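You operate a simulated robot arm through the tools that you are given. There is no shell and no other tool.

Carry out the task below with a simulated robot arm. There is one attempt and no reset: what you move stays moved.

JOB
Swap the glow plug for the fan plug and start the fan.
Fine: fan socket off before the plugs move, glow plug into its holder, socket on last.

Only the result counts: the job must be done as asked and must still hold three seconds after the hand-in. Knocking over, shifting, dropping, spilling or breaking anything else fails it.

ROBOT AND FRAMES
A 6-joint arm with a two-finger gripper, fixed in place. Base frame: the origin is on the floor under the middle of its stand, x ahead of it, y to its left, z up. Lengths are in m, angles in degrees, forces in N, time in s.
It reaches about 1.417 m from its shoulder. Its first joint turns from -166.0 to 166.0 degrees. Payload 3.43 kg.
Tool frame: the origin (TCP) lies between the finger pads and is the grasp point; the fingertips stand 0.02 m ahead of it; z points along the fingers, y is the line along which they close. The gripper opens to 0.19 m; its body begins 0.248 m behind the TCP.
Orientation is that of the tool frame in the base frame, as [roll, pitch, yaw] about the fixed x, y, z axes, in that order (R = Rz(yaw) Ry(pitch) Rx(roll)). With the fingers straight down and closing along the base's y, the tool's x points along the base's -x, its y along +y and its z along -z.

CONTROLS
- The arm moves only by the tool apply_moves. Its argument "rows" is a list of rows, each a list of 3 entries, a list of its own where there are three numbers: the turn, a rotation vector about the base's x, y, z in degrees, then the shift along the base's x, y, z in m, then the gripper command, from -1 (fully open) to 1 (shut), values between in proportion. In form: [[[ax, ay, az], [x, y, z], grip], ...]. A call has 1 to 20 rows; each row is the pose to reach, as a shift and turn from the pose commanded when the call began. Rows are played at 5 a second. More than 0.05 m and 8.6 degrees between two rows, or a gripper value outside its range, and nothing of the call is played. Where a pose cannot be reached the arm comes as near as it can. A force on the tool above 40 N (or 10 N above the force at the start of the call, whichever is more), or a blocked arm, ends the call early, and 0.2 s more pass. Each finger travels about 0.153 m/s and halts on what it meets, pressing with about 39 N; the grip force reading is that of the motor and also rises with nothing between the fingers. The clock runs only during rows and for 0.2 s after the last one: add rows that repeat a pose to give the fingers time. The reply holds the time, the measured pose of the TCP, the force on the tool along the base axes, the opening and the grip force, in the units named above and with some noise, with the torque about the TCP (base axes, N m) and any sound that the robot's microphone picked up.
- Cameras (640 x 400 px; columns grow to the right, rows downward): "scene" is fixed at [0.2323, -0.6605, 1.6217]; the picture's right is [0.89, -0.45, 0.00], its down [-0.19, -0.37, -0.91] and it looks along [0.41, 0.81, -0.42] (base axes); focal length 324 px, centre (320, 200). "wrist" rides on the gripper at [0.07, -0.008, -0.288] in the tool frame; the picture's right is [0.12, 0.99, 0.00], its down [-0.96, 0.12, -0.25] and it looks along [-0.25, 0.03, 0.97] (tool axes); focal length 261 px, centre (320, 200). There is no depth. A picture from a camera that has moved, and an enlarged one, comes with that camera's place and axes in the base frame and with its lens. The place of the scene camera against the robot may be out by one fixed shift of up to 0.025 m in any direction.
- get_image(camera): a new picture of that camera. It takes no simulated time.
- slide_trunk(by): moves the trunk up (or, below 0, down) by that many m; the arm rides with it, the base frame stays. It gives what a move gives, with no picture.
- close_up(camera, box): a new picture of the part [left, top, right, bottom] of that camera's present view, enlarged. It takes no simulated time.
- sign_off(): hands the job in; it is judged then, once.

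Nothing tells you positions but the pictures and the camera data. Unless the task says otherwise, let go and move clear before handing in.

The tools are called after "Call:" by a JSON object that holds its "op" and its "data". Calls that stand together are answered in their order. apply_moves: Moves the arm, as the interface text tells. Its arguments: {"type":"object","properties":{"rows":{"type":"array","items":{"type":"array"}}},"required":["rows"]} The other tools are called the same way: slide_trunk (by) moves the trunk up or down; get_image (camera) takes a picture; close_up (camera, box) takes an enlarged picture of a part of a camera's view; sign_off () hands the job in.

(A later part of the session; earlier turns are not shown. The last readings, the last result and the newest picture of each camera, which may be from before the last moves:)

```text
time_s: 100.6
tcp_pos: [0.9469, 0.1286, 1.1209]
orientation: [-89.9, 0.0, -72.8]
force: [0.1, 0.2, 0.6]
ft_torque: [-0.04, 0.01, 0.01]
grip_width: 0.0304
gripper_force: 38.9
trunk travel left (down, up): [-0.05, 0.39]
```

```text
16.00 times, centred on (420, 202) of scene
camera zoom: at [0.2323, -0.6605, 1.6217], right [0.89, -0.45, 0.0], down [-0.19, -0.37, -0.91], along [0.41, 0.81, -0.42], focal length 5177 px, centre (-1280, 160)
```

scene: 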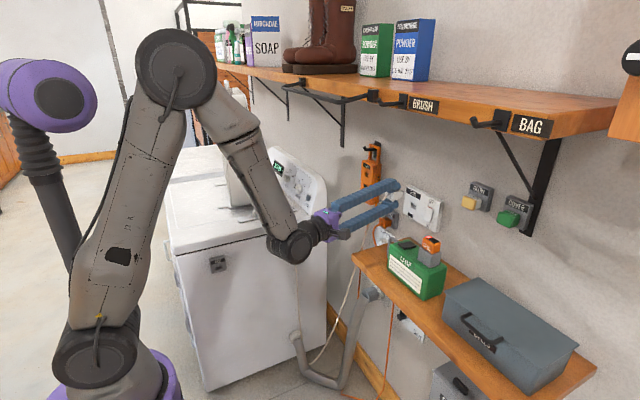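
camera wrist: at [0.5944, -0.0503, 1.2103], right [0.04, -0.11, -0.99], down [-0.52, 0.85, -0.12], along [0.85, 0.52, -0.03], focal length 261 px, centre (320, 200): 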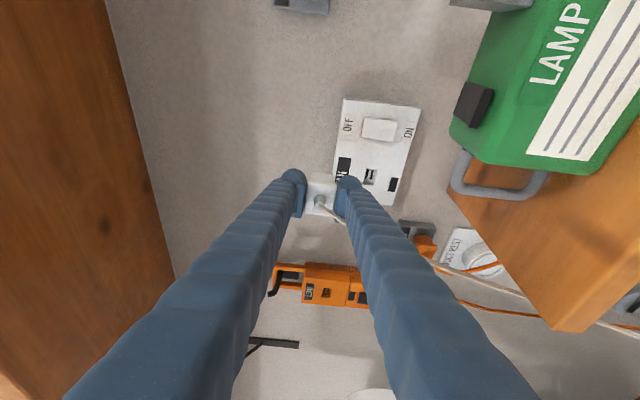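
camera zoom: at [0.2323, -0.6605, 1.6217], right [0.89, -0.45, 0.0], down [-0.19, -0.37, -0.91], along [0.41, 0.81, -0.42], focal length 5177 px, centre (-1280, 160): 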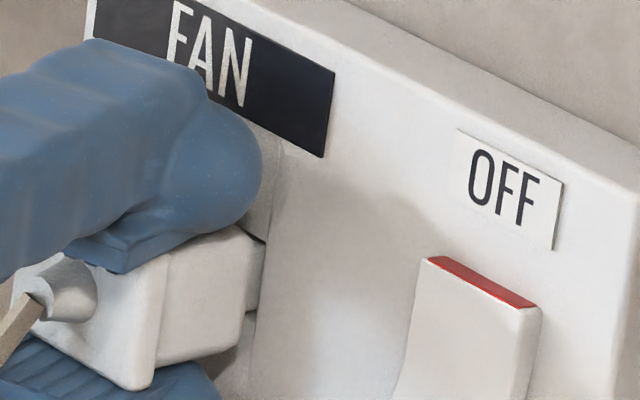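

The grip is now truer (30.4 mm instead of 31.8), so the earlier one was slightly tilted. Now pushing in.

Call:
{"op": "apply_moves", "data": {"rows": [[[0, 0, 0], [0.002, 0, 0], 1.0], [[0, 0, 0], [0.004, 0, 0], 1.0], [[0, 0, 0], [0.006, 0, 0], 1.0], [[0, 0, 0], [0.007, 0, 0], 1.0], [[0, 0, 0], [0.007, 0, 0], 1.0]]}}

Call:
{"op": "close_up", "data": {"camera": "scene", "box": [405, 190, 435, 215]}}

Call:
{"op": "close_up", "data": {"camera": "wrist", "box": [295, 145, 345, 195]}}

```text
time_s: 101.8
tcp_pos: [0.9536, 0.1288, 1.1206]
orientation: [-89.9, -0.1, -72.7]
force: [-32.7, -2.2, -9.9]
ft_torque: [-0.02, 0.33, -0.07]
grip_width: 0.03
gripper_force: 39.1
trunk travel left (down, up): [-0.05, 0.39]
```

```text
16.00 times, centred on (420, 202) of scene
camera zoom: at [0.2323, -0.6605, 1.6217], right [0.89, -0.45, 0.0], down [-0.19, -0.37, -0.91], along [0.41, 0.81, -0.42], focal length 5177 px, centre (-1280, 160)
```

zoom: 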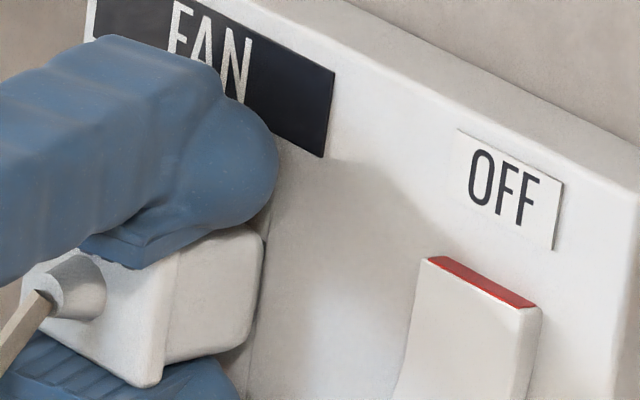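

```text
8.00 times, centred on (320, 170) of wrist
camera zoom: at [0.7005, -0.0222, 1.1302], right [0.04, -0.11, -0.99], down [-0.52, 0.85, -0.11], along [0.85, 0.52, -0.03], focal length 2085 px, centre (320, 440)
```

zoom: 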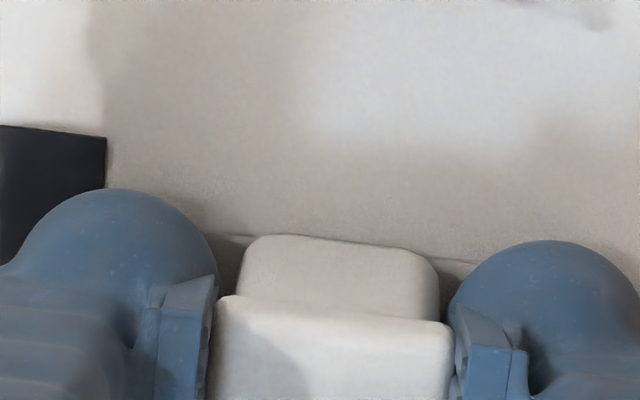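

Force reached 33 N and the base is flush. Testing the hold again with a slightly opened grip.

Call:
{"op": "apply_moves", "data": {"rows": [[[0, 0, 0], [-0.003, 0.0, 0.0], 1.0], [[0, 0, 0], [-0.004, 0.0, 0.0], 0.6], [[0, 0, 0], [-0.004, 0.0, 0.0], 0.57], [[0, 0, 0], [-0.004, 0.0, 0.0], 0.57], [[0, 0, 0], [-0.004, 0.0, 0.0], 0.57]]}}

Call:
{"op": "close_up", "data": {"camera": "scene", "box": [395, 180, 445, 220]}}

Call:
{"op": "close_up", "data": {"camera": "wrist", "box": [270, 120, 370, 220]}}

```text
time_s: 103.0
tcp_pos: [0.9512, 0.1275, 1.1209]
orientation: [-89.8, 0.0, -72.9]
force: [0.6, 0.7, -0.4]
ft_torque: [-0.01, -0.03, 0.02]
grip_width: 0.0411
gripper_force: 0.1
trunk travel left (down, up): [-0.05, 0.39]
```

```text
10.00 times, centred on (420, 200) of scene
camera zoom: at [0.2323, -0.6605, 1.6217], right [0.89, -0.45, 0.0], down [-0.19, -0.37, -0.91], along [0.41, 0.81, -0.42], focal length 3236 px, centre (-680, 200)
```

zoom: 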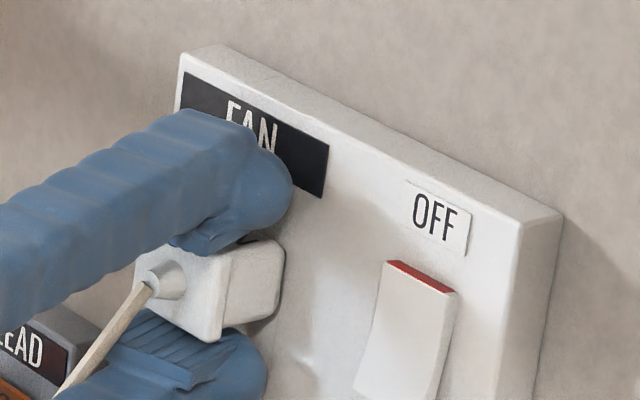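

```text
4.00 times, centred on (320, 170) of wrist
camera zoom: at [0.6985, -0.0226, 1.1301], right [0.04, -0.11, -0.99], down [-0.52, 0.85, -0.12], along [0.85, 0.52, -0.03], focal length 1043 px, centre (320, 320)
```

zoom: 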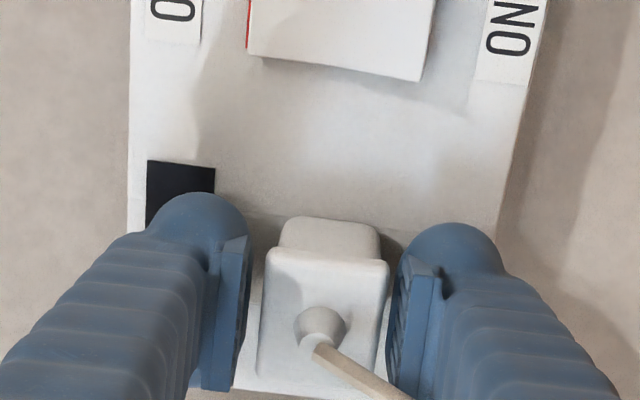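

The fan plug is now held by the socket, centred and clear of both pads. I open and withdraw straight back.

Call:
{"op": "apply_moves", "data": {"rows": [[[0, 0, 0], [0, 0, 0], 0.42], [[0, 0, 0], [0, 0, 0], 0.42], [[0, 0, 0], [-0.015, 0, 0], 0.42], [[0, 0, 0], [-0.035, 0, 0], 0.42], [[0, 0, 0], [-0.06, 0, 0.0], 0.42], [[0, 0, 0], [-0.085, -0.005, 0.01], 0.42], [[0, 0, 0], [-0.09, -0.01, 0.04], 0.42], [[0, 0, 0], [-0.09, -0.02, 0.075], 0.42], [[0, 0, 0], [-0.09, -0.02, 0.075], 0.42]]}}

Call:
{"op": "get_image", "data": {"camera": "scene"}}

Call:
{"op": "close_up", "data": {"camera": "scene", "box": [370, 160, 460, 240]}}

Call:
{"op": "get_image", "data": {"camera": "wrist"}}

```text
time_s: 105.0
tcp_pos: [0.8602, 0.1079, 1.1972]
orientation: [-89.9, 0.1, -72.8]
force: [-1.1, 0.1, 0.6]
ft_torque: [-0.05, 0.04, -0.02]
grip_width: 0.0551
gripper_force: 0.0
trunk travel left (down, up): [-0.05, 0.39]
```

```text
taken
```

scene: 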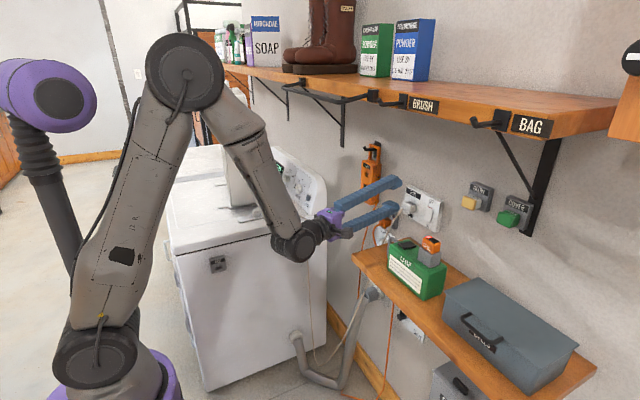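

```text
5.00 times, centred on (415, 200) of scene
camera zoom: at [0.2323, -0.6605, 1.6217], right [0.89, -0.45, 0.0], down [-0.19, -0.37, -0.91], along [0.41, 0.81, -0.42], focal length 1618 px, centre (-155, 200)
```

zoom: 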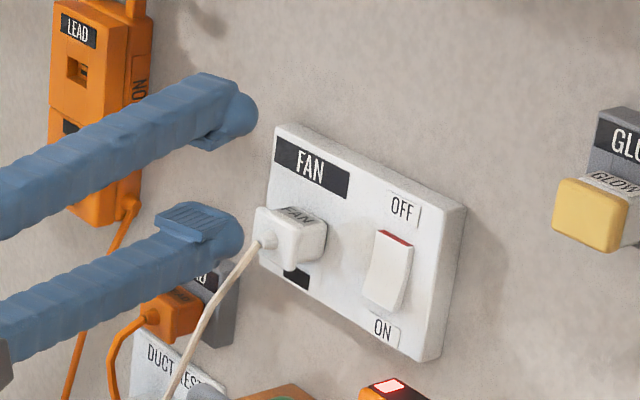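

```text
taken
camera wrist: at [0.6075, -0.0429, 1.2055], right [0.04, -0.11, -0.99], down [-0.52, 0.85, -0.12], along [0.85, 0.52, -0.03], focal length 261 px, centre (320, 200)
```

wrist: 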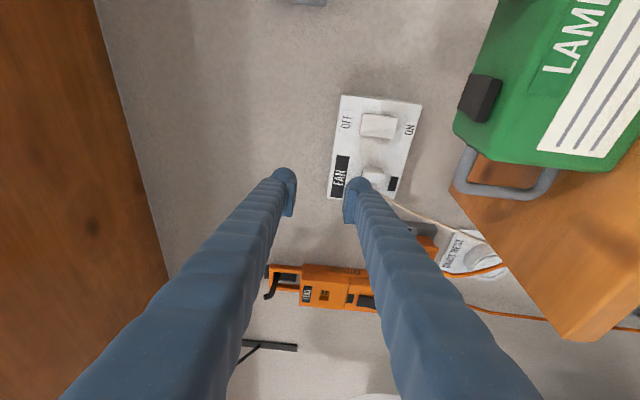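

The fan plug is in the FAN socket. Before switching on, I want to check whether the fan has its own switch, so I look at it closely.

Call:
{"op": "close_up", "data": {"camera": "scene", "box": [150, 70, 340, 260]}}

Call:
{"op": "close_up", "data": {"camera": "scene", "box": [395, 185, 445, 225]}}

```text
2.11 times, centred on (245, 165) of scene
camera zoom: at [0.2323, -0.6605, 1.6217], right [0.89, -0.45, 0.0], down [-0.19, -0.37, -0.91], along [0.41, 0.81, -0.42], focal length 681 px, centre (478, 274)
```

zoom: 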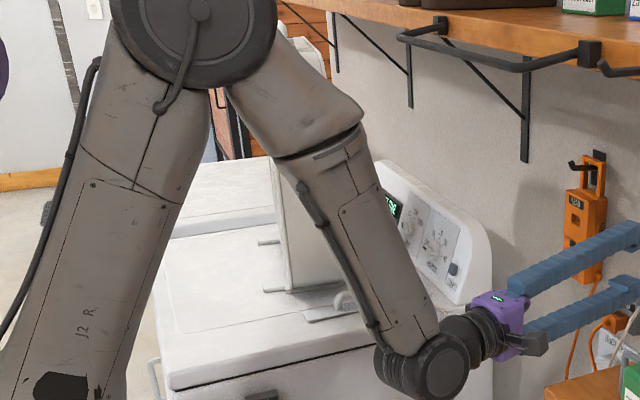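

```text
10.00 times, centred on (420, 205) of scene
camera zoom: at [0.2323, -0.6605, 1.6217], right [0.89, -0.45, 0.0], down [-0.19, -0.37, -0.91], along [0.41, 0.81, -0.42], focal length 3236 px, centre (-680, 150)
```

zoom: 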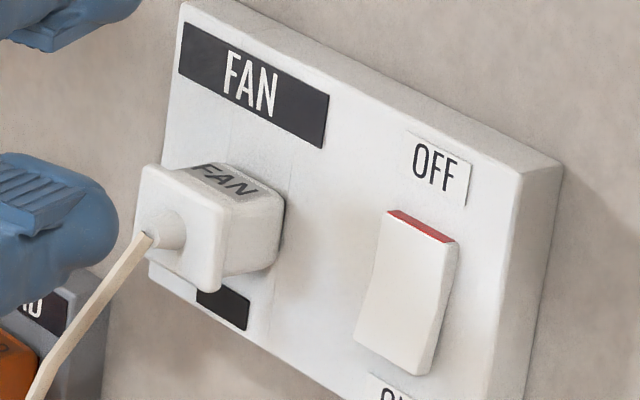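

The plug is flush and labelled FAN up. To press the lower (ON) end of the rocker I need finger clearance above the LAMP, so I'll roll back to side-by-side closed fingers and pitch the tool down; first the roll, in free space.

Call:
{"op": "apply_moves", "data": {"rows": [[[0, 0, 0], [-0.01, -0.03, 0.02], 1.0], [[0, 0, 0], [-0.01, -0.055, 0.03], 1.0], [[-7.81, -2.42, 0], [-0.01, -0.055, 0.03], 1.0], [[-15.6, -4.84, 0], [-0.01, -0.055, 0.03], 1.0], [[-23.4, -7.26, 0], [-0.01, -0.055, 0.03], 1.0], [[-31.2, -9.68, 0], [-0.01, -0.055, 0.03], 1.0], [[-39.1, -12.1, 0], [-0.01, -0.055, 0.03], 1.0], [[-46.9, -14.5, 0], [-0.01, -0.055, 0.03], 1.0], [[-54.7, -16.9, 0], [-0.01, -0.055, 0.03], 1.0], [[-62.5, -19.4, 0], [-0.01, -0.055, 0.03], 1.0], [[-70.3, -21.8, 0], [-0.01, -0.055, 0.03], 1.0], [[-78.1, -24.2, 0], [-0.01, -0.055, 0.03], 1.0], [[-85.98, -26.6, 0], [-0.01, -0.055, 0.03], 1.0], [[-85.98, -26.6, 0], [-0.01, -0.055, 0.03], 1.0]]}}

Call:
{"op": "get_image", "data": {"camera": "wrist"}}

Call:
{"op": "get_image", "data": {"camera": "scene"}}

```text
time_s: 108.0
tcp_pos: [0.8515, 0.0538, 1.2262]
orientation: [143.2, -89.9, 54.2]
force: [-0.3, -0.3, -0.5]
ft_torque: [0.01, -0.03, 0.02]
grip_width: 0.0
gripper_force: 34.6
trunk travel left (down, up): [-0.05, 0.39]
```

```text
taken
camera wrist: at [0.5753, -0.0225, 1.2985], right [0.3, -0.95, 0.12], down [-0.2, -0.19, -0.96], along [0.93, 0.26, -0.25], focal length 261 px, centre (320, 200)
```

wrist: 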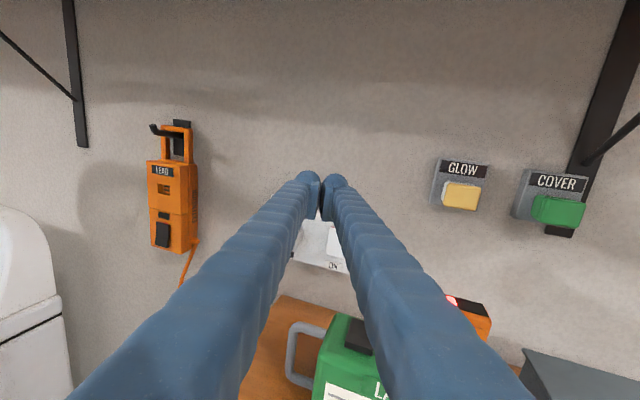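

```text
taken
```

scene: 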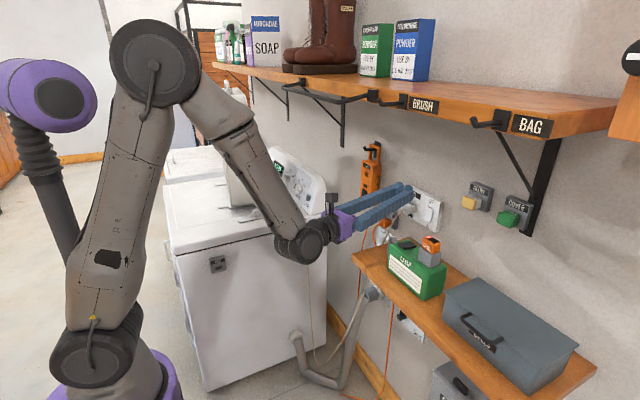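

Fingers are now side by side, clear above the lamp. I pitch down 15° and descend to a pre-press position in front of the rocker's lower half.

Call:
{"op": "apply_moves", "data": {"rows": [[[-1.5, 4.77, 0], [0.01, 0.0, 0.0], 1.0], [[-3.0, 9.53, 0], [0.02, 0.003, -0.01], 1.0], [[-4.49, 14.3, 0], [0.03, 0.006, -0.03], 1.0], [[-4.49, 14.3, 0], [0.04, 0.008, -0.06], 1.0], [[-4.49, 14.3, 0], [0.05, 0.0099, -0.09], 1.0], [[-4.49, 14.3, 0], [0.06, 0.0099, -0.11], 1.0], [[-4.49, 14.3, 0], [0.0635, 0.0099, -0.117], 1.0], [[-4.49, 14.3, 0], [0.0635, 0.0099, -0.117], 1.0]]}}

Call:
{"op": "get_image", "data": {"camera": "wrist"}}

Call:
{"op": "close_up", "data": {"camera": "wrist", "box": [260, 130, 400, 240]}}

Call:
{"op": "close_up", "data": {"camera": "scene", "box": [385, 175, 455, 235]}}

```text
time_s: 109.8
tcp_pos: [0.9142, 0.0616, 1.1079]
orientation: [179.9, -74.9, 17.4]
force: [0.6, -0.6, 0.1]
ft_torque: [-0.01, 0.0, 0.01]
grip_width: 0.0002
gripper_force: 34.6
trunk travel left (down, up): [-0.05, 0.39]
```

```text
taken
camera wrist: at [0.6654, -0.005, 1.252], right [0.33, -0.94, 0.12], down [-0.43, -0.26, -0.86], along [0.84, 0.23, -0.49], focal length 261 px, centre (320, 200)
```

wrist: 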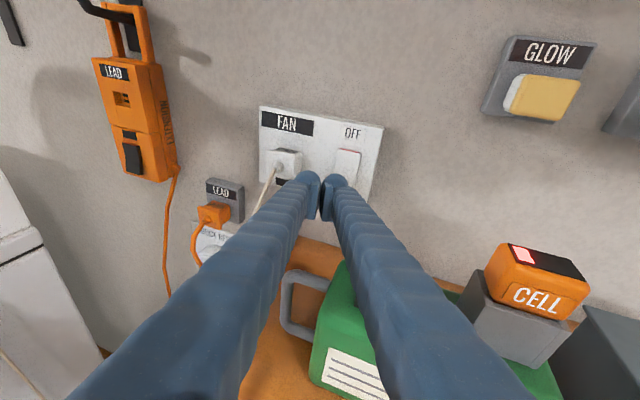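

```text
3.64 times, centred on (330, 185) of wrist
camera zoom: at [0.6654, -0.005, 1.252], right [0.33, -0.94, 0.12], down [-0.43, -0.26, -0.86], along [0.84, 0.23, -0.49], focal length 948 px, centre (284, 254)
```

zoom: 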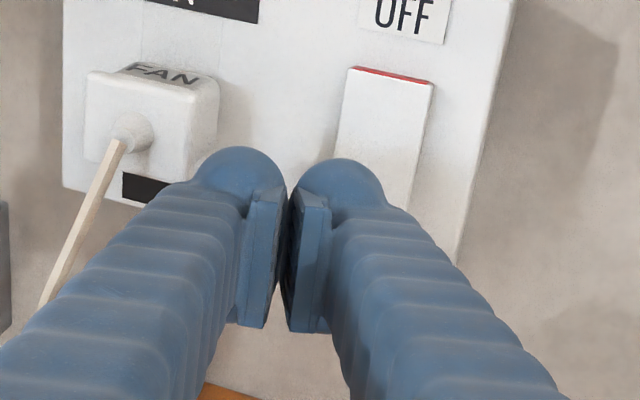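

```text
6.67 times, centred on (420, 205) of scene
camera zoom: at [0.2323, -0.6605, 1.6217], right [0.89, -0.45, 0.0], down [-0.19, -0.37, -0.91], along [0.41, 0.81, -0.42], focal length 2157 px, centre (-347, 167)
```

zoom: 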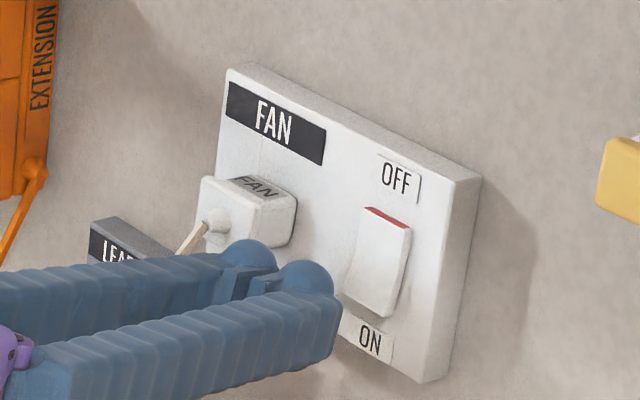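

Lined up with the lower half of the rocker; lamp clearance is fine. I lower 3 mm and press forward gently to switch ON.

Call:
{"op": "apply_moves", "data": {"rows": [[[0, 0, 0], [0.0, 0.003, -0.003], 1.0], [[0, 0, 0], [0.01, 0.003, -0.003], 1.0], [[0, 0, 0], [0.016, 0.003, -0.003], 1.0], [[0, 0, 0], [0.02, 0.003, -0.003], 1.0], [[0, 0, 0], [0.023, 0.003, -0.003], 1.0], [[0, 0, 0], [0.026, 0.003, -0.003], 1.0], [[0, 0, 0], [0.029, 0.003, -0.003], 1.0]]}}

Call:
{"op": "close_up", "data": {"camera": "wrist", "box": [260, 130, 400, 240]}}

Call:
{"op": "close_up", "data": {"camera": "scene", "box": [385, 175, 455, 235]}}

```text
time_s: 111.4
tcp_pos: [0.9438, 0.0665, 1.1065]
orientation: [180.0, -75.0, 17.3]
force: [0.4, -0.3, -0.4]
ft_torque: [0.01, 0.0, 0.0]
grip_width: 0.0003
gripper_force: 34.6
trunk travel left (down, up): [-0.05, 0.39]
```

```text
3.64 times, centred on (330, 185) of wrist
camera zoom: at [0.6945, -0.0009, 1.2498], right [0.33, -0.94, 0.11], down [-0.43, -0.26, -0.86], along [0.84, 0.23, -0.49], focal length 948 px, centre (284, 254)
```

zoom: 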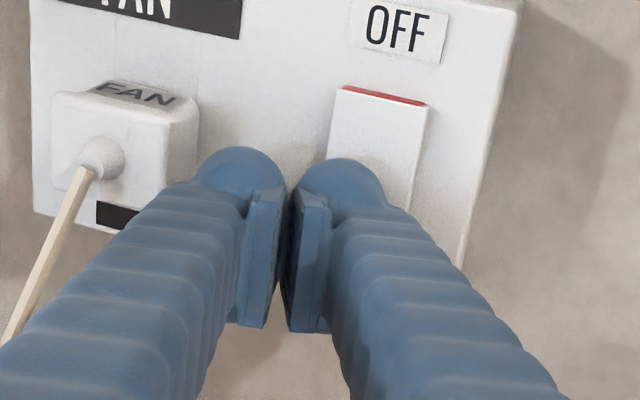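

```text
6.67 times, centred on (420, 205) of scene
camera zoom: at [0.2323, -0.6605, 1.6217], right [0.89, -0.45, 0.0], down [-0.19, -0.37, -0.91], along [0.41, 0.81, -0.42], focal length 2157 px, centre (-347, 167)
```

zoom: 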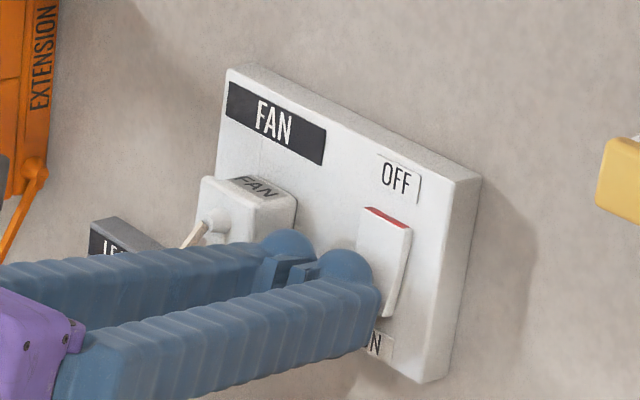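

No contact yet; the finger is a little left of the rocker's centre. I shift 6 mm right and keep advancing.

Call:
{"op": "apply_moves", "data": {"rows": [[[0, 0, 0], [0.0, -0.006, 0.0], 1.0], [[0, 0, 0], [0.003, -0.006, 0.0], 1.0], [[0, 0, 0], [0.006, -0.006, 0.0], 1.0], [[0, 0, 0], [0.009, -0.006, 0.0], 1.0], [[0, 0, 0], [0.011, -0.006, 0.0], 1.0]]}}

Call:
{"op": "close_up", "data": {"camera": "wrist", "box": [260, 130, 400, 240]}}

Call:
{"op": "close_up", "data": {"camera": "scene", "box": [385, 175, 455, 235]}}

```text
time_s: 112.4
tcp_pos: [0.9469, 0.0604, 1.1076]
orientation: [179.7, -74.7, 17.5]
force: [-28.3, -3.2, 5.5]
ft_torque: [-0.04, -0.48, -0.34]
grip_width: 0.0
gripper_force: 34.0
trunk travel left (down, up): [-0.05, 0.39]
stopped in row 5: the force on the tool passed its limit at 44 N (the readings are from after the stop); the commanded pose is now the measured one
```

```text
3.64 times, centred on (330, 185) of wrist
camera zoom: at [0.6986, -0.007, 1.2513], right [0.33, -0.94, 0.12], down [-0.43, -0.26, -0.86], along [0.84, 0.23, -0.49], focal length 948 px, centre (284, 254)
```

zoom: 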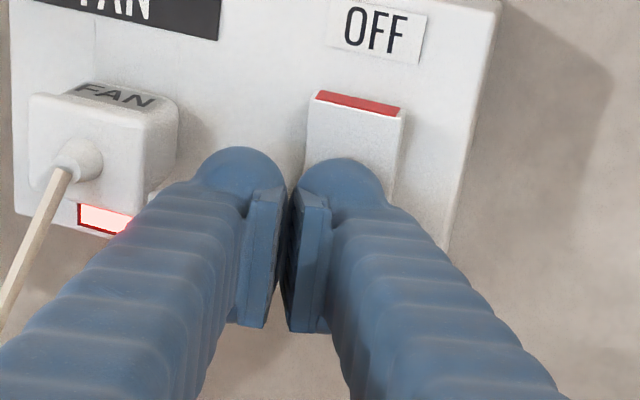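

```text
6.67 times, centred on (420, 205) of scene
camera zoom: at [0.2323, -0.6605, 1.6217], right [0.89, -0.45, 0.0], down [-0.19, -0.37, -0.91], along [0.41, 0.81, -0.42], focal length 2157 px, centre (-347, 167)
```

zoom: 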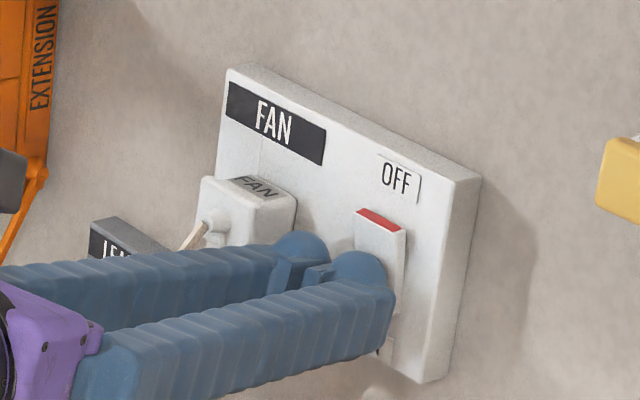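

The socket's indicator is lit: it's ON. I back straight off, rise, and check that it stays on and that the fan runs.

Call:
{"op": "apply_moves", "data": {"rows": [[[0, 0, 0], [-0.01, 0, 0], 1.0], [[0, 0, 0], [-0.03, 0, 0.005], 1.0], [[0, 0, 0], [-0.055, -0.005, 0.02], 1.0], [[0, 0, 0], [-0.08, -0.01, 0.05], 1.0], [[0, 0, 0], [-0.095, -0.01, 0.085], 1.0], [[0, 0, 0], [-0.095, -0.01, 0.11], 1.0], [[0, 0, 0], [-0.095, -0.01, 0.11], 1.0]]}}

Call:
{"op": "get_image", "data": {"camera": "wrist"}}

Call:
{"op": "close_up", "data": {"camera": "scene", "box": [385, 170, 455, 235]}}

Call:
{"op": "get_image", "data": {"camera": "scene"}}

```text
time_s: 114.0
tcp_pos: [0.855, 0.0503, 1.2146]
orientation: [-179.9, -74.6, 17.3]
force: [-0.1, 1.1, -0.2]
ft_torque: [0.01, 0.0, -0.04]
grip_width: 0.0
gripper_force: 34.6
trunk travel left (down, up): [-0.05, 0.39]
```

```text
taken
camera wrist: at [0.6068, -0.0165, 1.3597], right [0.33, -0.94, 0.11], down [-0.44, -0.26, -0.86], along [0.84, 0.23, -0.49], focal length 261 px, centre (320, 200)
```

wrist: 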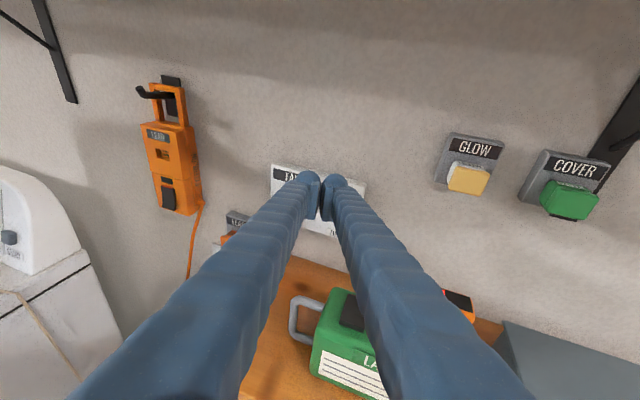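

```text
6.15 times, centred on (420, 202) of scene
camera zoom: at [0.2323, -0.6605, 1.6217], right [0.89, -0.45, 0.0], down [-0.19, -0.37, -0.91], along [0.41, 0.81, -0.42], focal length 1991 px, centre (-295, 185)
```

zoom: 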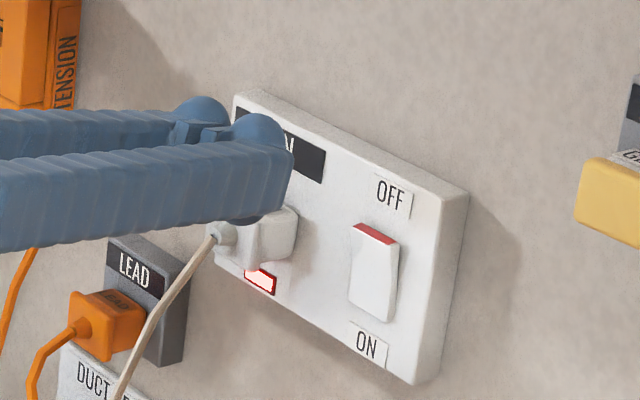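

```text
taken
```

scene: 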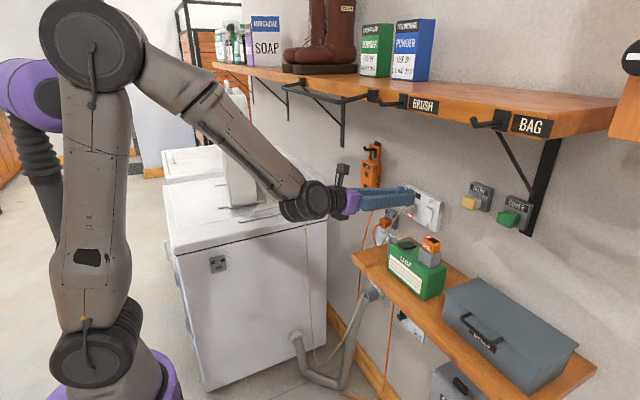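

The socket is ON with its indicator lit. I heard no fan sound, so I need to look closely at the fan itself.

Call:
{"op": "close_up", "data": {"camera": "scene", "box": [190, 70, 290, 230]}}

Call:
{"op": "close_up", "data": {"camera": "scene", "box": [150, 130, 340, 260]}}

```text
2.50 times, centred on (240, 150) of scene
camera zoom: at [0.2323, -0.6605, 1.6217], right [0.89, -0.45, 0.0], down [-0.19, -0.37, -0.91], along [0.41, 0.81, -0.42], focal length 809 px, centre (520, 325)
```

zoom: 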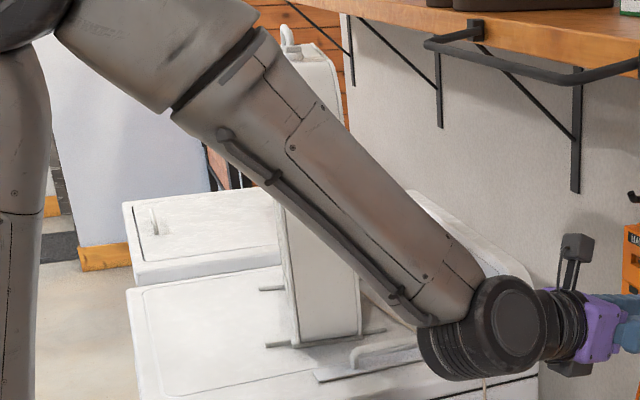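

```text
3.08 times, centred on (245, 195) of scene
camera zoom: at [0.2323, -0.6605, 1.6217], right [0.89, -0.45, 0.0], down [-0.19, -0.37, -0.91], along [0.41, 0.81, -0.42], focal length 996 px, centre (551, 215)
```

zoom: 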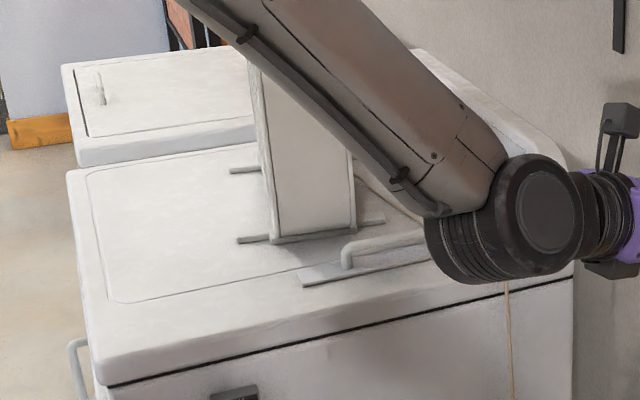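

The arm blocks the view of the fan's top, where there may be a control. I level the tool and prepare to swing away for a better look.

Call:
{"op": "apply_moves", "data": {"rows": [[[2.27, -7.3, 0], [0.0, -0.01, 0.012], 1.0], [[4.55, -14.6, 0], [0.0045, -0.02, 0.025], 1.0], [[4.55, -14.6, 0], [0.0045, -0.02, 0.025], 1.0]]}}

Call:
{"op": "apply_moves", "data": {"rows": [[[0, 0, 4.85], [-0.0104, 0.0271, 0], 1.0], [[0, 0, 9.7], [-0.0234, 0.0533, 0], 1.0], [[0, 0, 14.55], [-0.0388, 0.0781, 0], 1.0], [[0, 0, 19.4], [-0.0565, 0.1015, 0], 1.0], [[0, 0, 24.25], [-0.0766, 0.1233, 0], 1.0], [[0, 0, 29.1], [-0.0986, 0.1432, 0], 1.0], [[0, 0, 33.95], [-0.1226, 0.161, 0], 1.0], [[0, 0, 38.8], [-0.1484, 0.1768, 0], 1.0], [[0, 0, 43.65], [-0.1756, 0.1902, 0], 1.0], [[0, 0, 48.5], [-0.2042, 0.2012, 0], 1.0], [[0, 0, 53.35], [-0.234, 0.2097, 0], 1.0], [[0, 0, 58.2], [-0.2646, 0.2156, 0], 1.0], [[0, 0, 63.05], [-0.2959, 0.2187, 0], 1.0], [[0, 0, 67.9], [-0.3278, 0.2192, 0], 1.0], [[0, 0, 72.7], [-0.3595, 0.2169, 0], 1.0], [[0, 0, 72.7], [-0.3595, 0.2169, 0], 1.0]]}}

Call:
{"op": "get_image", "data": {"camera": "scene"}}

Call:
{"op": "get_image", "data": {"camera": "wrist"}}

```text
time_s: 114.8
tcp_pos: [0.8602, 0.0301, 1.2398]
orientation: [46.4, -90.0, 151.0]
force: [0.5, -0.4, -1.1]
ft_torque: [0.02, -0.09, 0.09]
grip_width: 0.0
gripper_force: 34.6
trunk travel left (down, up): [-0.05, 0.39]
```

```text
time_s: 118.2
tcp_pos: [0.4986, 0.2459, 1.2385]
orientation: [108.9, -90.0, 161.1]
force: [-0.6, 0.4, 0.7]
ft_torque: [0.0, 0.02, -0.01]
grip_width: 0.0
gripper_force: 34.5
trunk travel left (down, up): [-0.05, 0.39]
```

```text
taken
```

scene: 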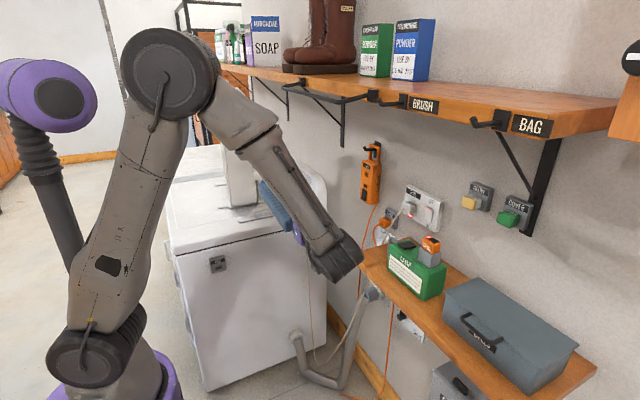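

```text
taken
camera wrist: at [0.4919, -0.0396, 1.3104], right [0.99, 0.0, 0.12], down [0.12, -0.25, -0.96], along [0.03, 0.97, -0.25], focal length 261 px, centre (320, 200)
```

wrist: 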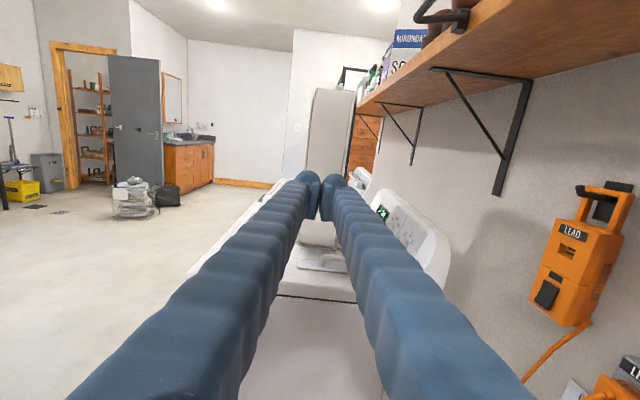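

I raise the trunk to look over the top of the fan.

Call:
{"op": "slide_trunk", "data": {"by": 0.33}}

Call:
{"op": "get_image", "data": {"camera": "wrist"}}

Call:
{"op": "get_image", "data": {"camera": "scene"}}

Call:
{"op": "close_up", "data": {"camera": "wrist", "box": [270, 150, 400, 260]}}

```text
time_s: 121.5
tcp_pos: [0.5, 0.2482, 1.5685]
orientation: [69.9, -90.0, -159.7]
force: [-0.4, -0.5, 0.4]
ft_torque: [0.02, 0.0, 0.0]
grip_width: 0.0
gripper_force: 34.2
trunk travel left (down, up): [-0.38, 0.06]
```

```text
taken
camera wrist: at [0.4923, -0.0394, 1.6402], right [0.99, 0.0, 0.12], down [0.12, -0.25, -0.96], along [0.03, 0.97, -0.25], focal length 261 px, centre (320, 200)
```

wrist: 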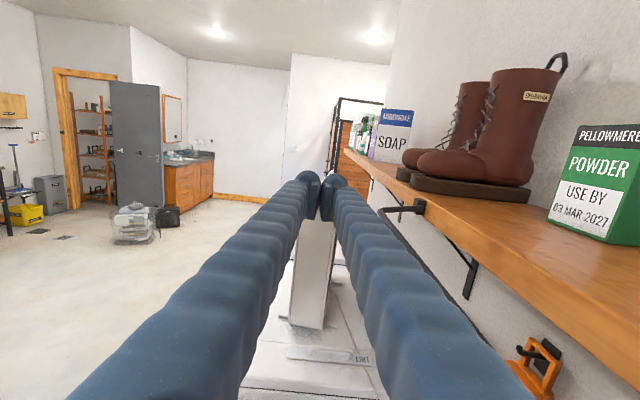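

```text
taken
```

scene: 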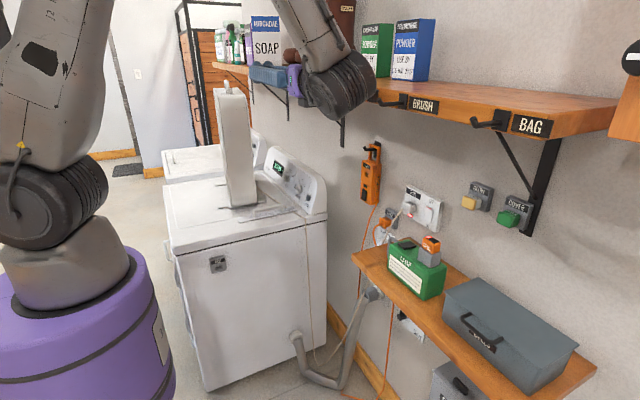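

```text
3.64 times, centred on (335, 205) of wrist
camera zoom: at [0.4923, -0.0394, 1.6402], right [0.99, 0.0, 0.12], down [0.12, -0.25, -0.96], along [0.03, 0.97, -0.25], focal length 948 px, centre (266, 182)
```

zoom: 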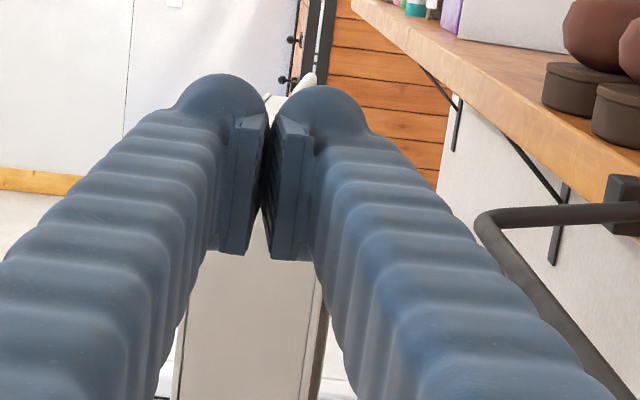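

The scene camera now sees the fan unobstructed; I zoom in on it.

Call:
{"op": "close_up", "data": {"camera": "scene", "box": [205, 75, 265, 125]}}

Call:
{"op": "close_up", "data": {"camera": "scene", "box": [200, 75, 320, 230]}}

Call:
{"op": "close_up", "data": {"camera": "scene", "box": [210, 85, 240, 215]}}

Call:
{"op": "close_up", "data": {"camera": "scene", "box": [380, 180, 500, 250]}}

```text
8.00 times, centred on (235, 100) of scene
camera zoom: at [0.2323, -0.6605, 1.6217], right [0.89, -0.45, 0.0], down [-0.19, -0.37, -0.91], along [0.41, 0.81, -0.42], focal length 2589 px, centre (1000, 1000)
```

zoom: 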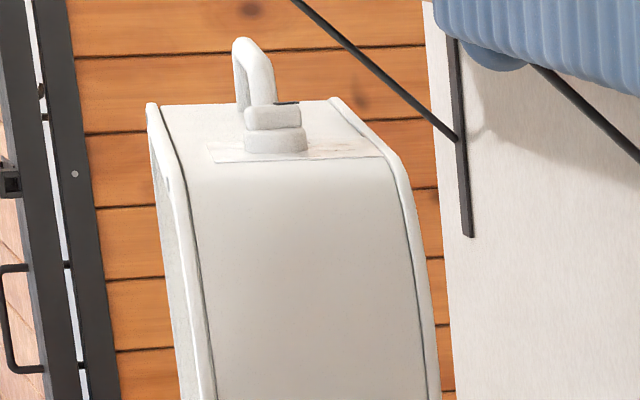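

```text
2.58 times, centred on (260, 152) of scene
camera zoom: at [0.2323, -0.6605, 1.6217], right [0.89, -0.45, 0.0], down [-0.19, -0.37, -0.91], along [0.41, 0.81, -0.42], focal length 835 px, centre (475, 323)
```

zoom: 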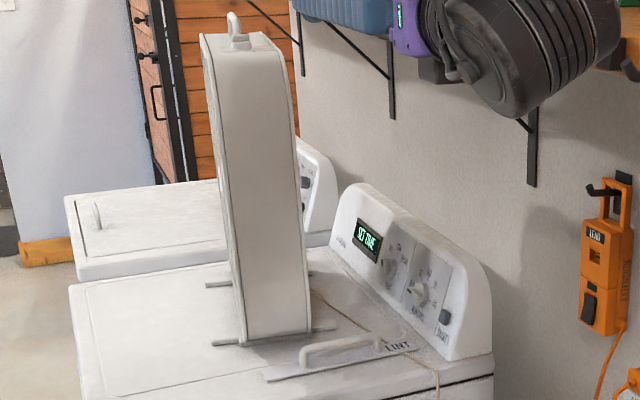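

```text
3.08 times, centred on (225, 150) of scene
camera zoom: at [0.2323, -0.6605, 1.6217], right [0.89, -0.45, 0.0], down [-0.19, -0.37, -0.91], along [0.41, 0.81, -0.42], focal length 996 px, centre (612, 354)
```

zoom: 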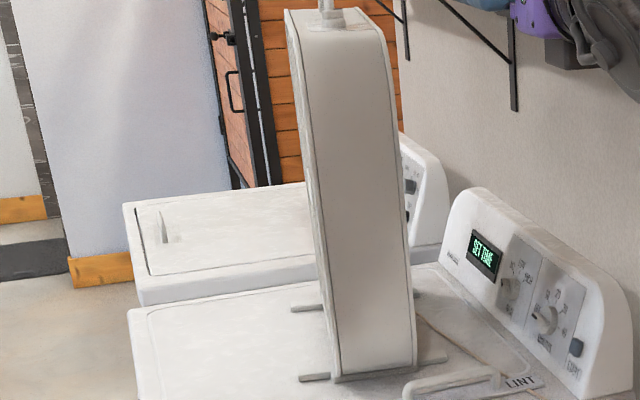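

```text
5.33 times, centred on (440, 215) of scene
camera zoom: at [0.2323, -0.6605, 1.6217], right [0.89, -0.45, 0.0], down [-0.19, -0.37, -0.91], along [0.41, 0.81, -0.42], focal length 1726 px, centre (-320, 120)
```

zoom: 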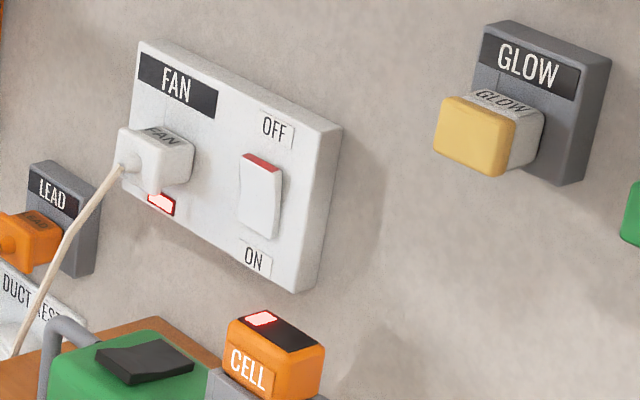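

There's a round two-tier knob with a label panel on the fan's top. I need to read it, so I move the wrist camera higher, aside and tilted down.

Call:
{"op": "apply_moves", "data": {"rows": [[[-5, 0, 0], [-0.035, 0, 0.025], 1.0], [[-10, 0, 0], [-0.07, 0, 0.05], 1.0], [[-15, 0, 0], [-0.105, 0, 0.08], 1.0], [[-20, 0, 0], [-0.14, 0, 0.11], 1.0], [[-22, 0, 0], [-0.17, 0, 0.13], 1.0], [[-22, 0, 0], [-0.17, 0, 0.13], 1.0]]}}

Call:
{"op": "get_image", "data": {"camera": "wrist"}}

Call:
{"op": "close_up", "data": {"camera": "wrist", "box": [350, 120, 430, 200]}}

```text
time_s: 122.9
tcp_pos: [0.3344, 0.2415, 1.6959]
orientation: [-175.4, -68.6, 86.0]
force: [0.8, 0.4, -0.2]
ft_torque: [-0.04, 0.01, -0.06]
grip_width: 0.0002
gripper_force: 35.0
trunk travel left (down, up): [-0.38, 0.06]
```

```text
taken
camera wrist: at [0.3333, 0.0019, 1.8665], right [1.0, 0.05, 0.08], down [0.1, -0.58, -0.81], along [0.01, 0.81, -0.58], focal length 261 px, centre (320, 200)
```

wrist: 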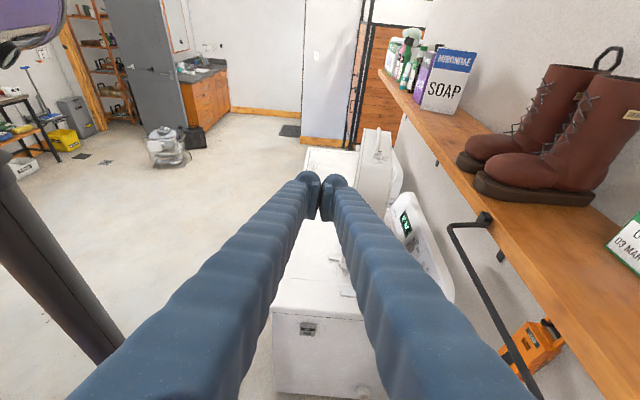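

```text
5.00 times, centred on (390, 160) of wrist
camera zoom: at [0.3333, 0.0019, 1.8665], right [1.0, 0.05, 0.08], down [0.1, -0.58, -0.81], along [0.01, 0.81, -0.58], focal length 1303 px, centre (-30, 400)
```

zoom: 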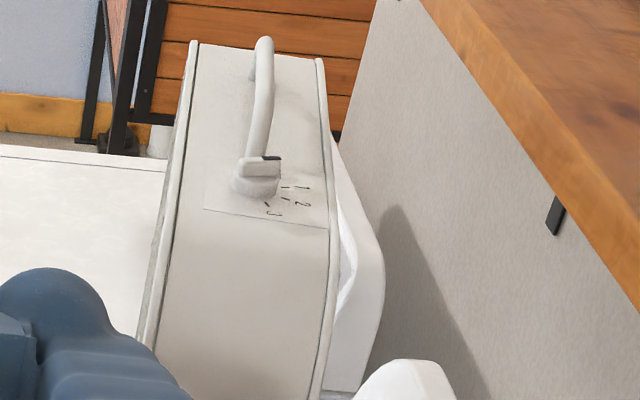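

The knob has marked positions 1, 2, 3. I zoom in further to see where it points.

Call:
{"op": "close_up", "data": {"camera": "wrist", "box": [368, 142, 398, 168]}}

Call:
{"op": "close_up", "data": {"camera": "scene", "box": [222, 80, 252, 100]}}

```text
15.38 times, centred on (383, 155) of wrist
camera zoom: at [0.3333, 0.0019, 1.8665], right [1.0, 0.05, 0.08], down [0.1, -0.58, -0.81], along [0.01, 0.81, -0.58], focal length 4010 px, centre (-649, 892)
```

zoom: 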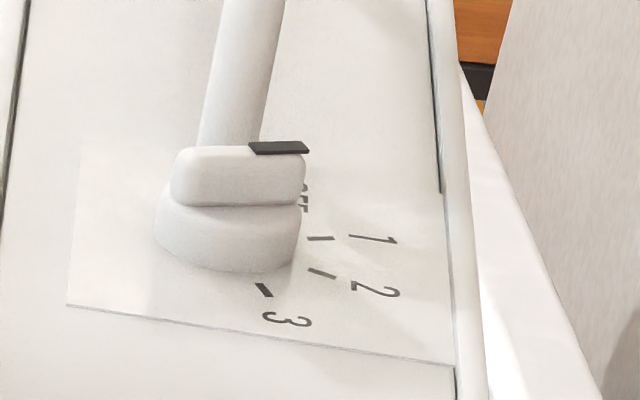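

```text
16.00 times, centred on (237, 90) of scene
camera zoom: at [0.2323, -0.6605, 1.6217], right [0.89, -0.45, 0.0], down [-0.19, -0.37, -0.91], along [0.41, 0.81, -0.42], focal length 5177 px, centre (1648, 1960)
```

zoom: 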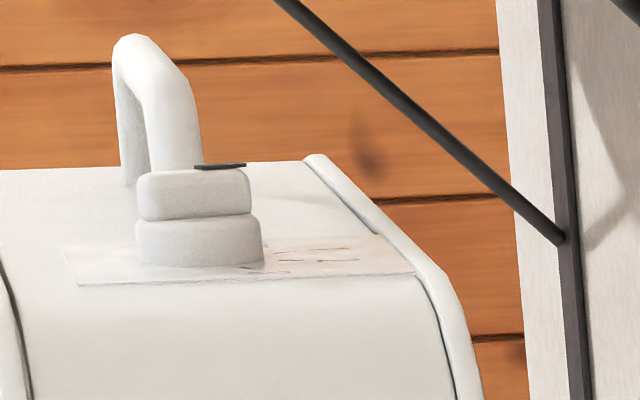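

The knob's pointer seems near OFF/1; I need a steeper view to be sure. I raise and tilt the camera further.

Call:
{"op": "apply_moves", "data": {"rows": [[[-7, 0, 0], [0.0, 0.035, 0.03], 1.0], [[-14, 0, 0], [0.0, 0.07, 0.06], 1.0], [[-21, 0, 0], [0.0, 0.105, 0.09], 1.0], [[-28, 0, 0], [0.0, 0.14, 0.12], 1.0], [[-30, 0, 0], [0.0, 0.17, 0.15], 1.0], [[-30, 0, 0], [0.0, 0.17, 0.15], 1.0]]}}

Call:
{"op": "get_image", "data": {"camera": "wrist"}}

```text
time_s: 124.3
tcp_pos: [0.3273, 0.4193, 1.8493]
orientation: [179.8, -38.0, 90.1]
force: [-0.2, 0.3, -0.4]
ft_torque: [-0.12, -0.1, -0.06]
grip_width: 0.0002
gripper_force: 34.4
trunk travel left (down, up): [-0.38, 0.06]
```

```text
taken
camera wrist: at [0.3196, 0.2991, 2.1201], right [0.99, 0.09, 0.07], down [0.12, -0.91, -0.4], along [0.03, 0.4, -0.92], focal length 261 px, centre (320, 200)
```

wrist: 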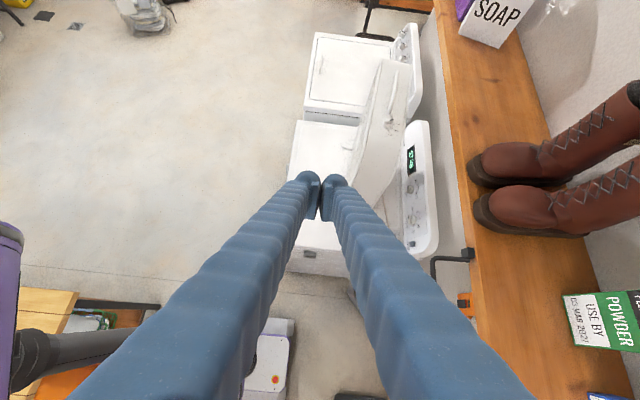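

Call:
{"op": "close_up", "data": {"camera": "wrist", "box": [360, 55, 420, 135]}}

Call:
{"op": "close_up", "data": {"camera": "wrist", "box": [378, 100, 408, 130]}}

```text
5.00 times, centred on (390, 95) of wrist
camera zoom: at [0.3196, 0.2991, 2.1201], right [0.99, 0.09, 0.07], down [0.12, -0.91, -0.4], along [0.03, 0.4, -0.92], focal length 1303 px, centre (-30, 725)
```

zoom: 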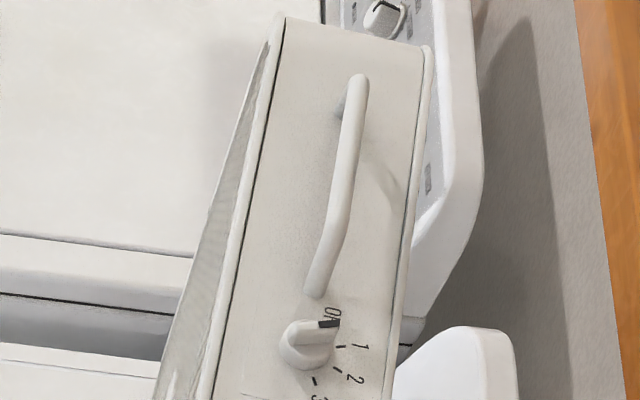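

```text
13.33 times, centred on (393, 115) of wrist
camera zoom: at [0.3196, 0.2991, 2.1201], right [0.99, 0.09, 0.07], down [0.12, -0.91, -0.4], along [0.03, 0.4, -0.92], focal length 3475 px, centre (-653, 1333)
```

zoom: 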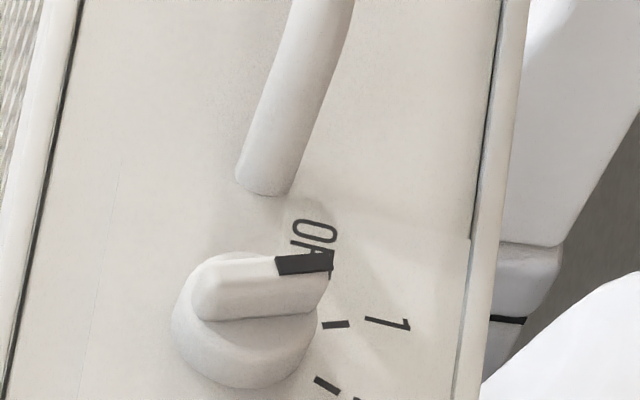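

The knob's pointer lines up with "1" (OFF is further round), so the fan is already set to run and only needed power. I check the fan's grille for motion by comparing two views over time.

Call:
{"op": "close_up", "data": {"camera": "wrist", "box": [350, 60, 400, 110]}}

Call:
{"op": "close_up", "data": {"camera": "wrist", "box": [340, 110, 390, 160]}}

Call:
{"op": "close_up", "data": {"camera": "scene", "box": [205, 95, 245, 210]}}

Call:
{"op": "get_image", "data": {"camera": "scene"}}

```text
8.00 times, centred on (375, 85) of wrist
camera zoom: at [0.3196, 0.2991, 2.1201], right [0.99, 0.09, 0.07], down [0.12, -0.91, -0.4], along [0.03, 0.4, -0.92], focal length 2085 px, centre (-120, 1120)
```

zoom: 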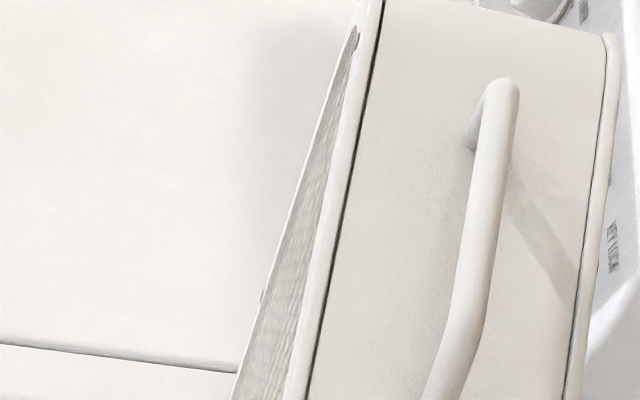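

```text
8.00 times, centred on (365, 135) of wrist
camera zoom: at [0.3196, 0.2991, 2.1201], right [0.99, 0.09, 0.07], down [0.12, -0.91, -0.4], along [0.03, 0.4, -0.92], focal length 2085 px, centre (-40, 720)
```

zoom: 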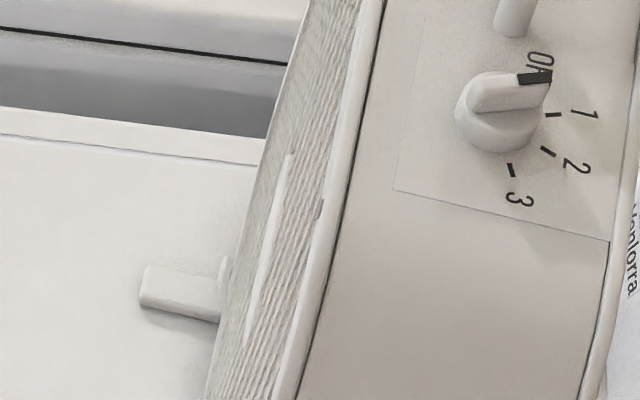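

```text
3.48 times, centred on (225, 152) of scene
camera zoom: at [0.2323, -0.6605, 1.6217], right [0.89, -0.45, 0.0], down [-0.19, -0.37, -0.91], along [0.41, 0.81, -0.42], focal length 1126 px, centre (650, 365)
```

zoom: 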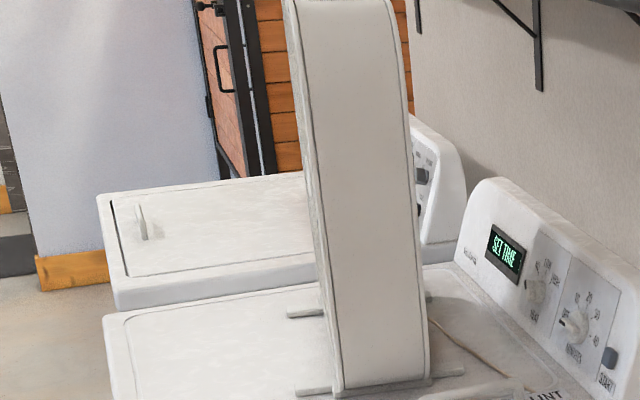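

```text
taken
```

scene: 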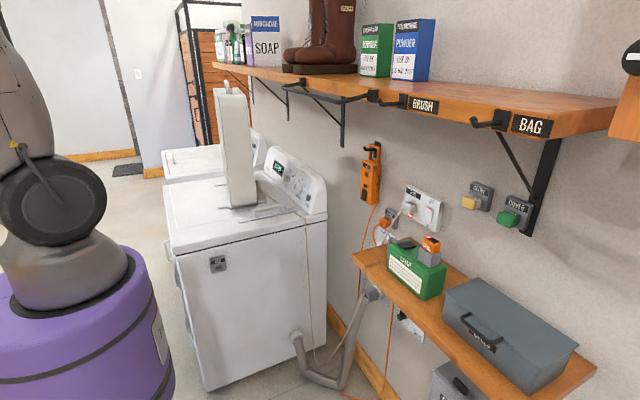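

Call:
{"op": "close_up", "data": {"camera": "wrist", "box": [382, 110, 402, 130]}}

Call:
{"op": "close_up", "data": {"camera": "wrist", "box": [384, 112, 398, 124]}}

```text
16.00 times, centred on (392, 120) of wrist
camera zoom: at [0.3196, 0.2991, 2.1201], right [0.99, 0.09, 0.07], down [0.12, -0.91, -0.4], along [0.03, 0.4, -0.92], focal length 4170 px, centre (-832, 1480)
```

zoom: 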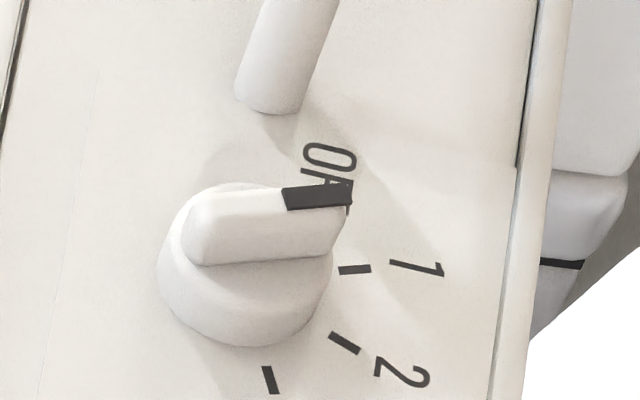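

```text
16.00 times, centred on (391, 118) of wrist
camera zoom: at [0.3196, 0.2991, 2.1201], right [0.99, 0.09, 0.07], down [0.12, -0.91, -0.4], along [0.03, 0.4, -0.92], focal length 4170 px, centre (-816, 1512)
```

zoom: 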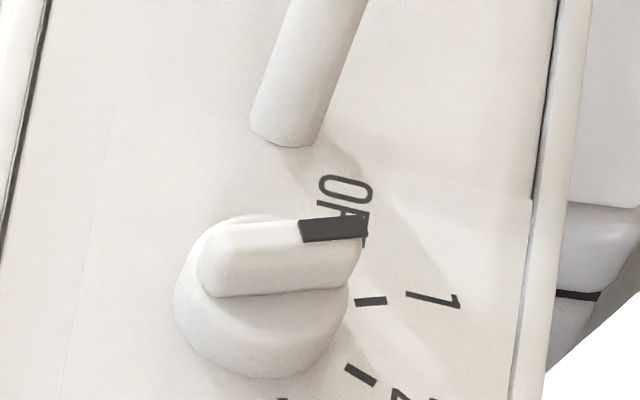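

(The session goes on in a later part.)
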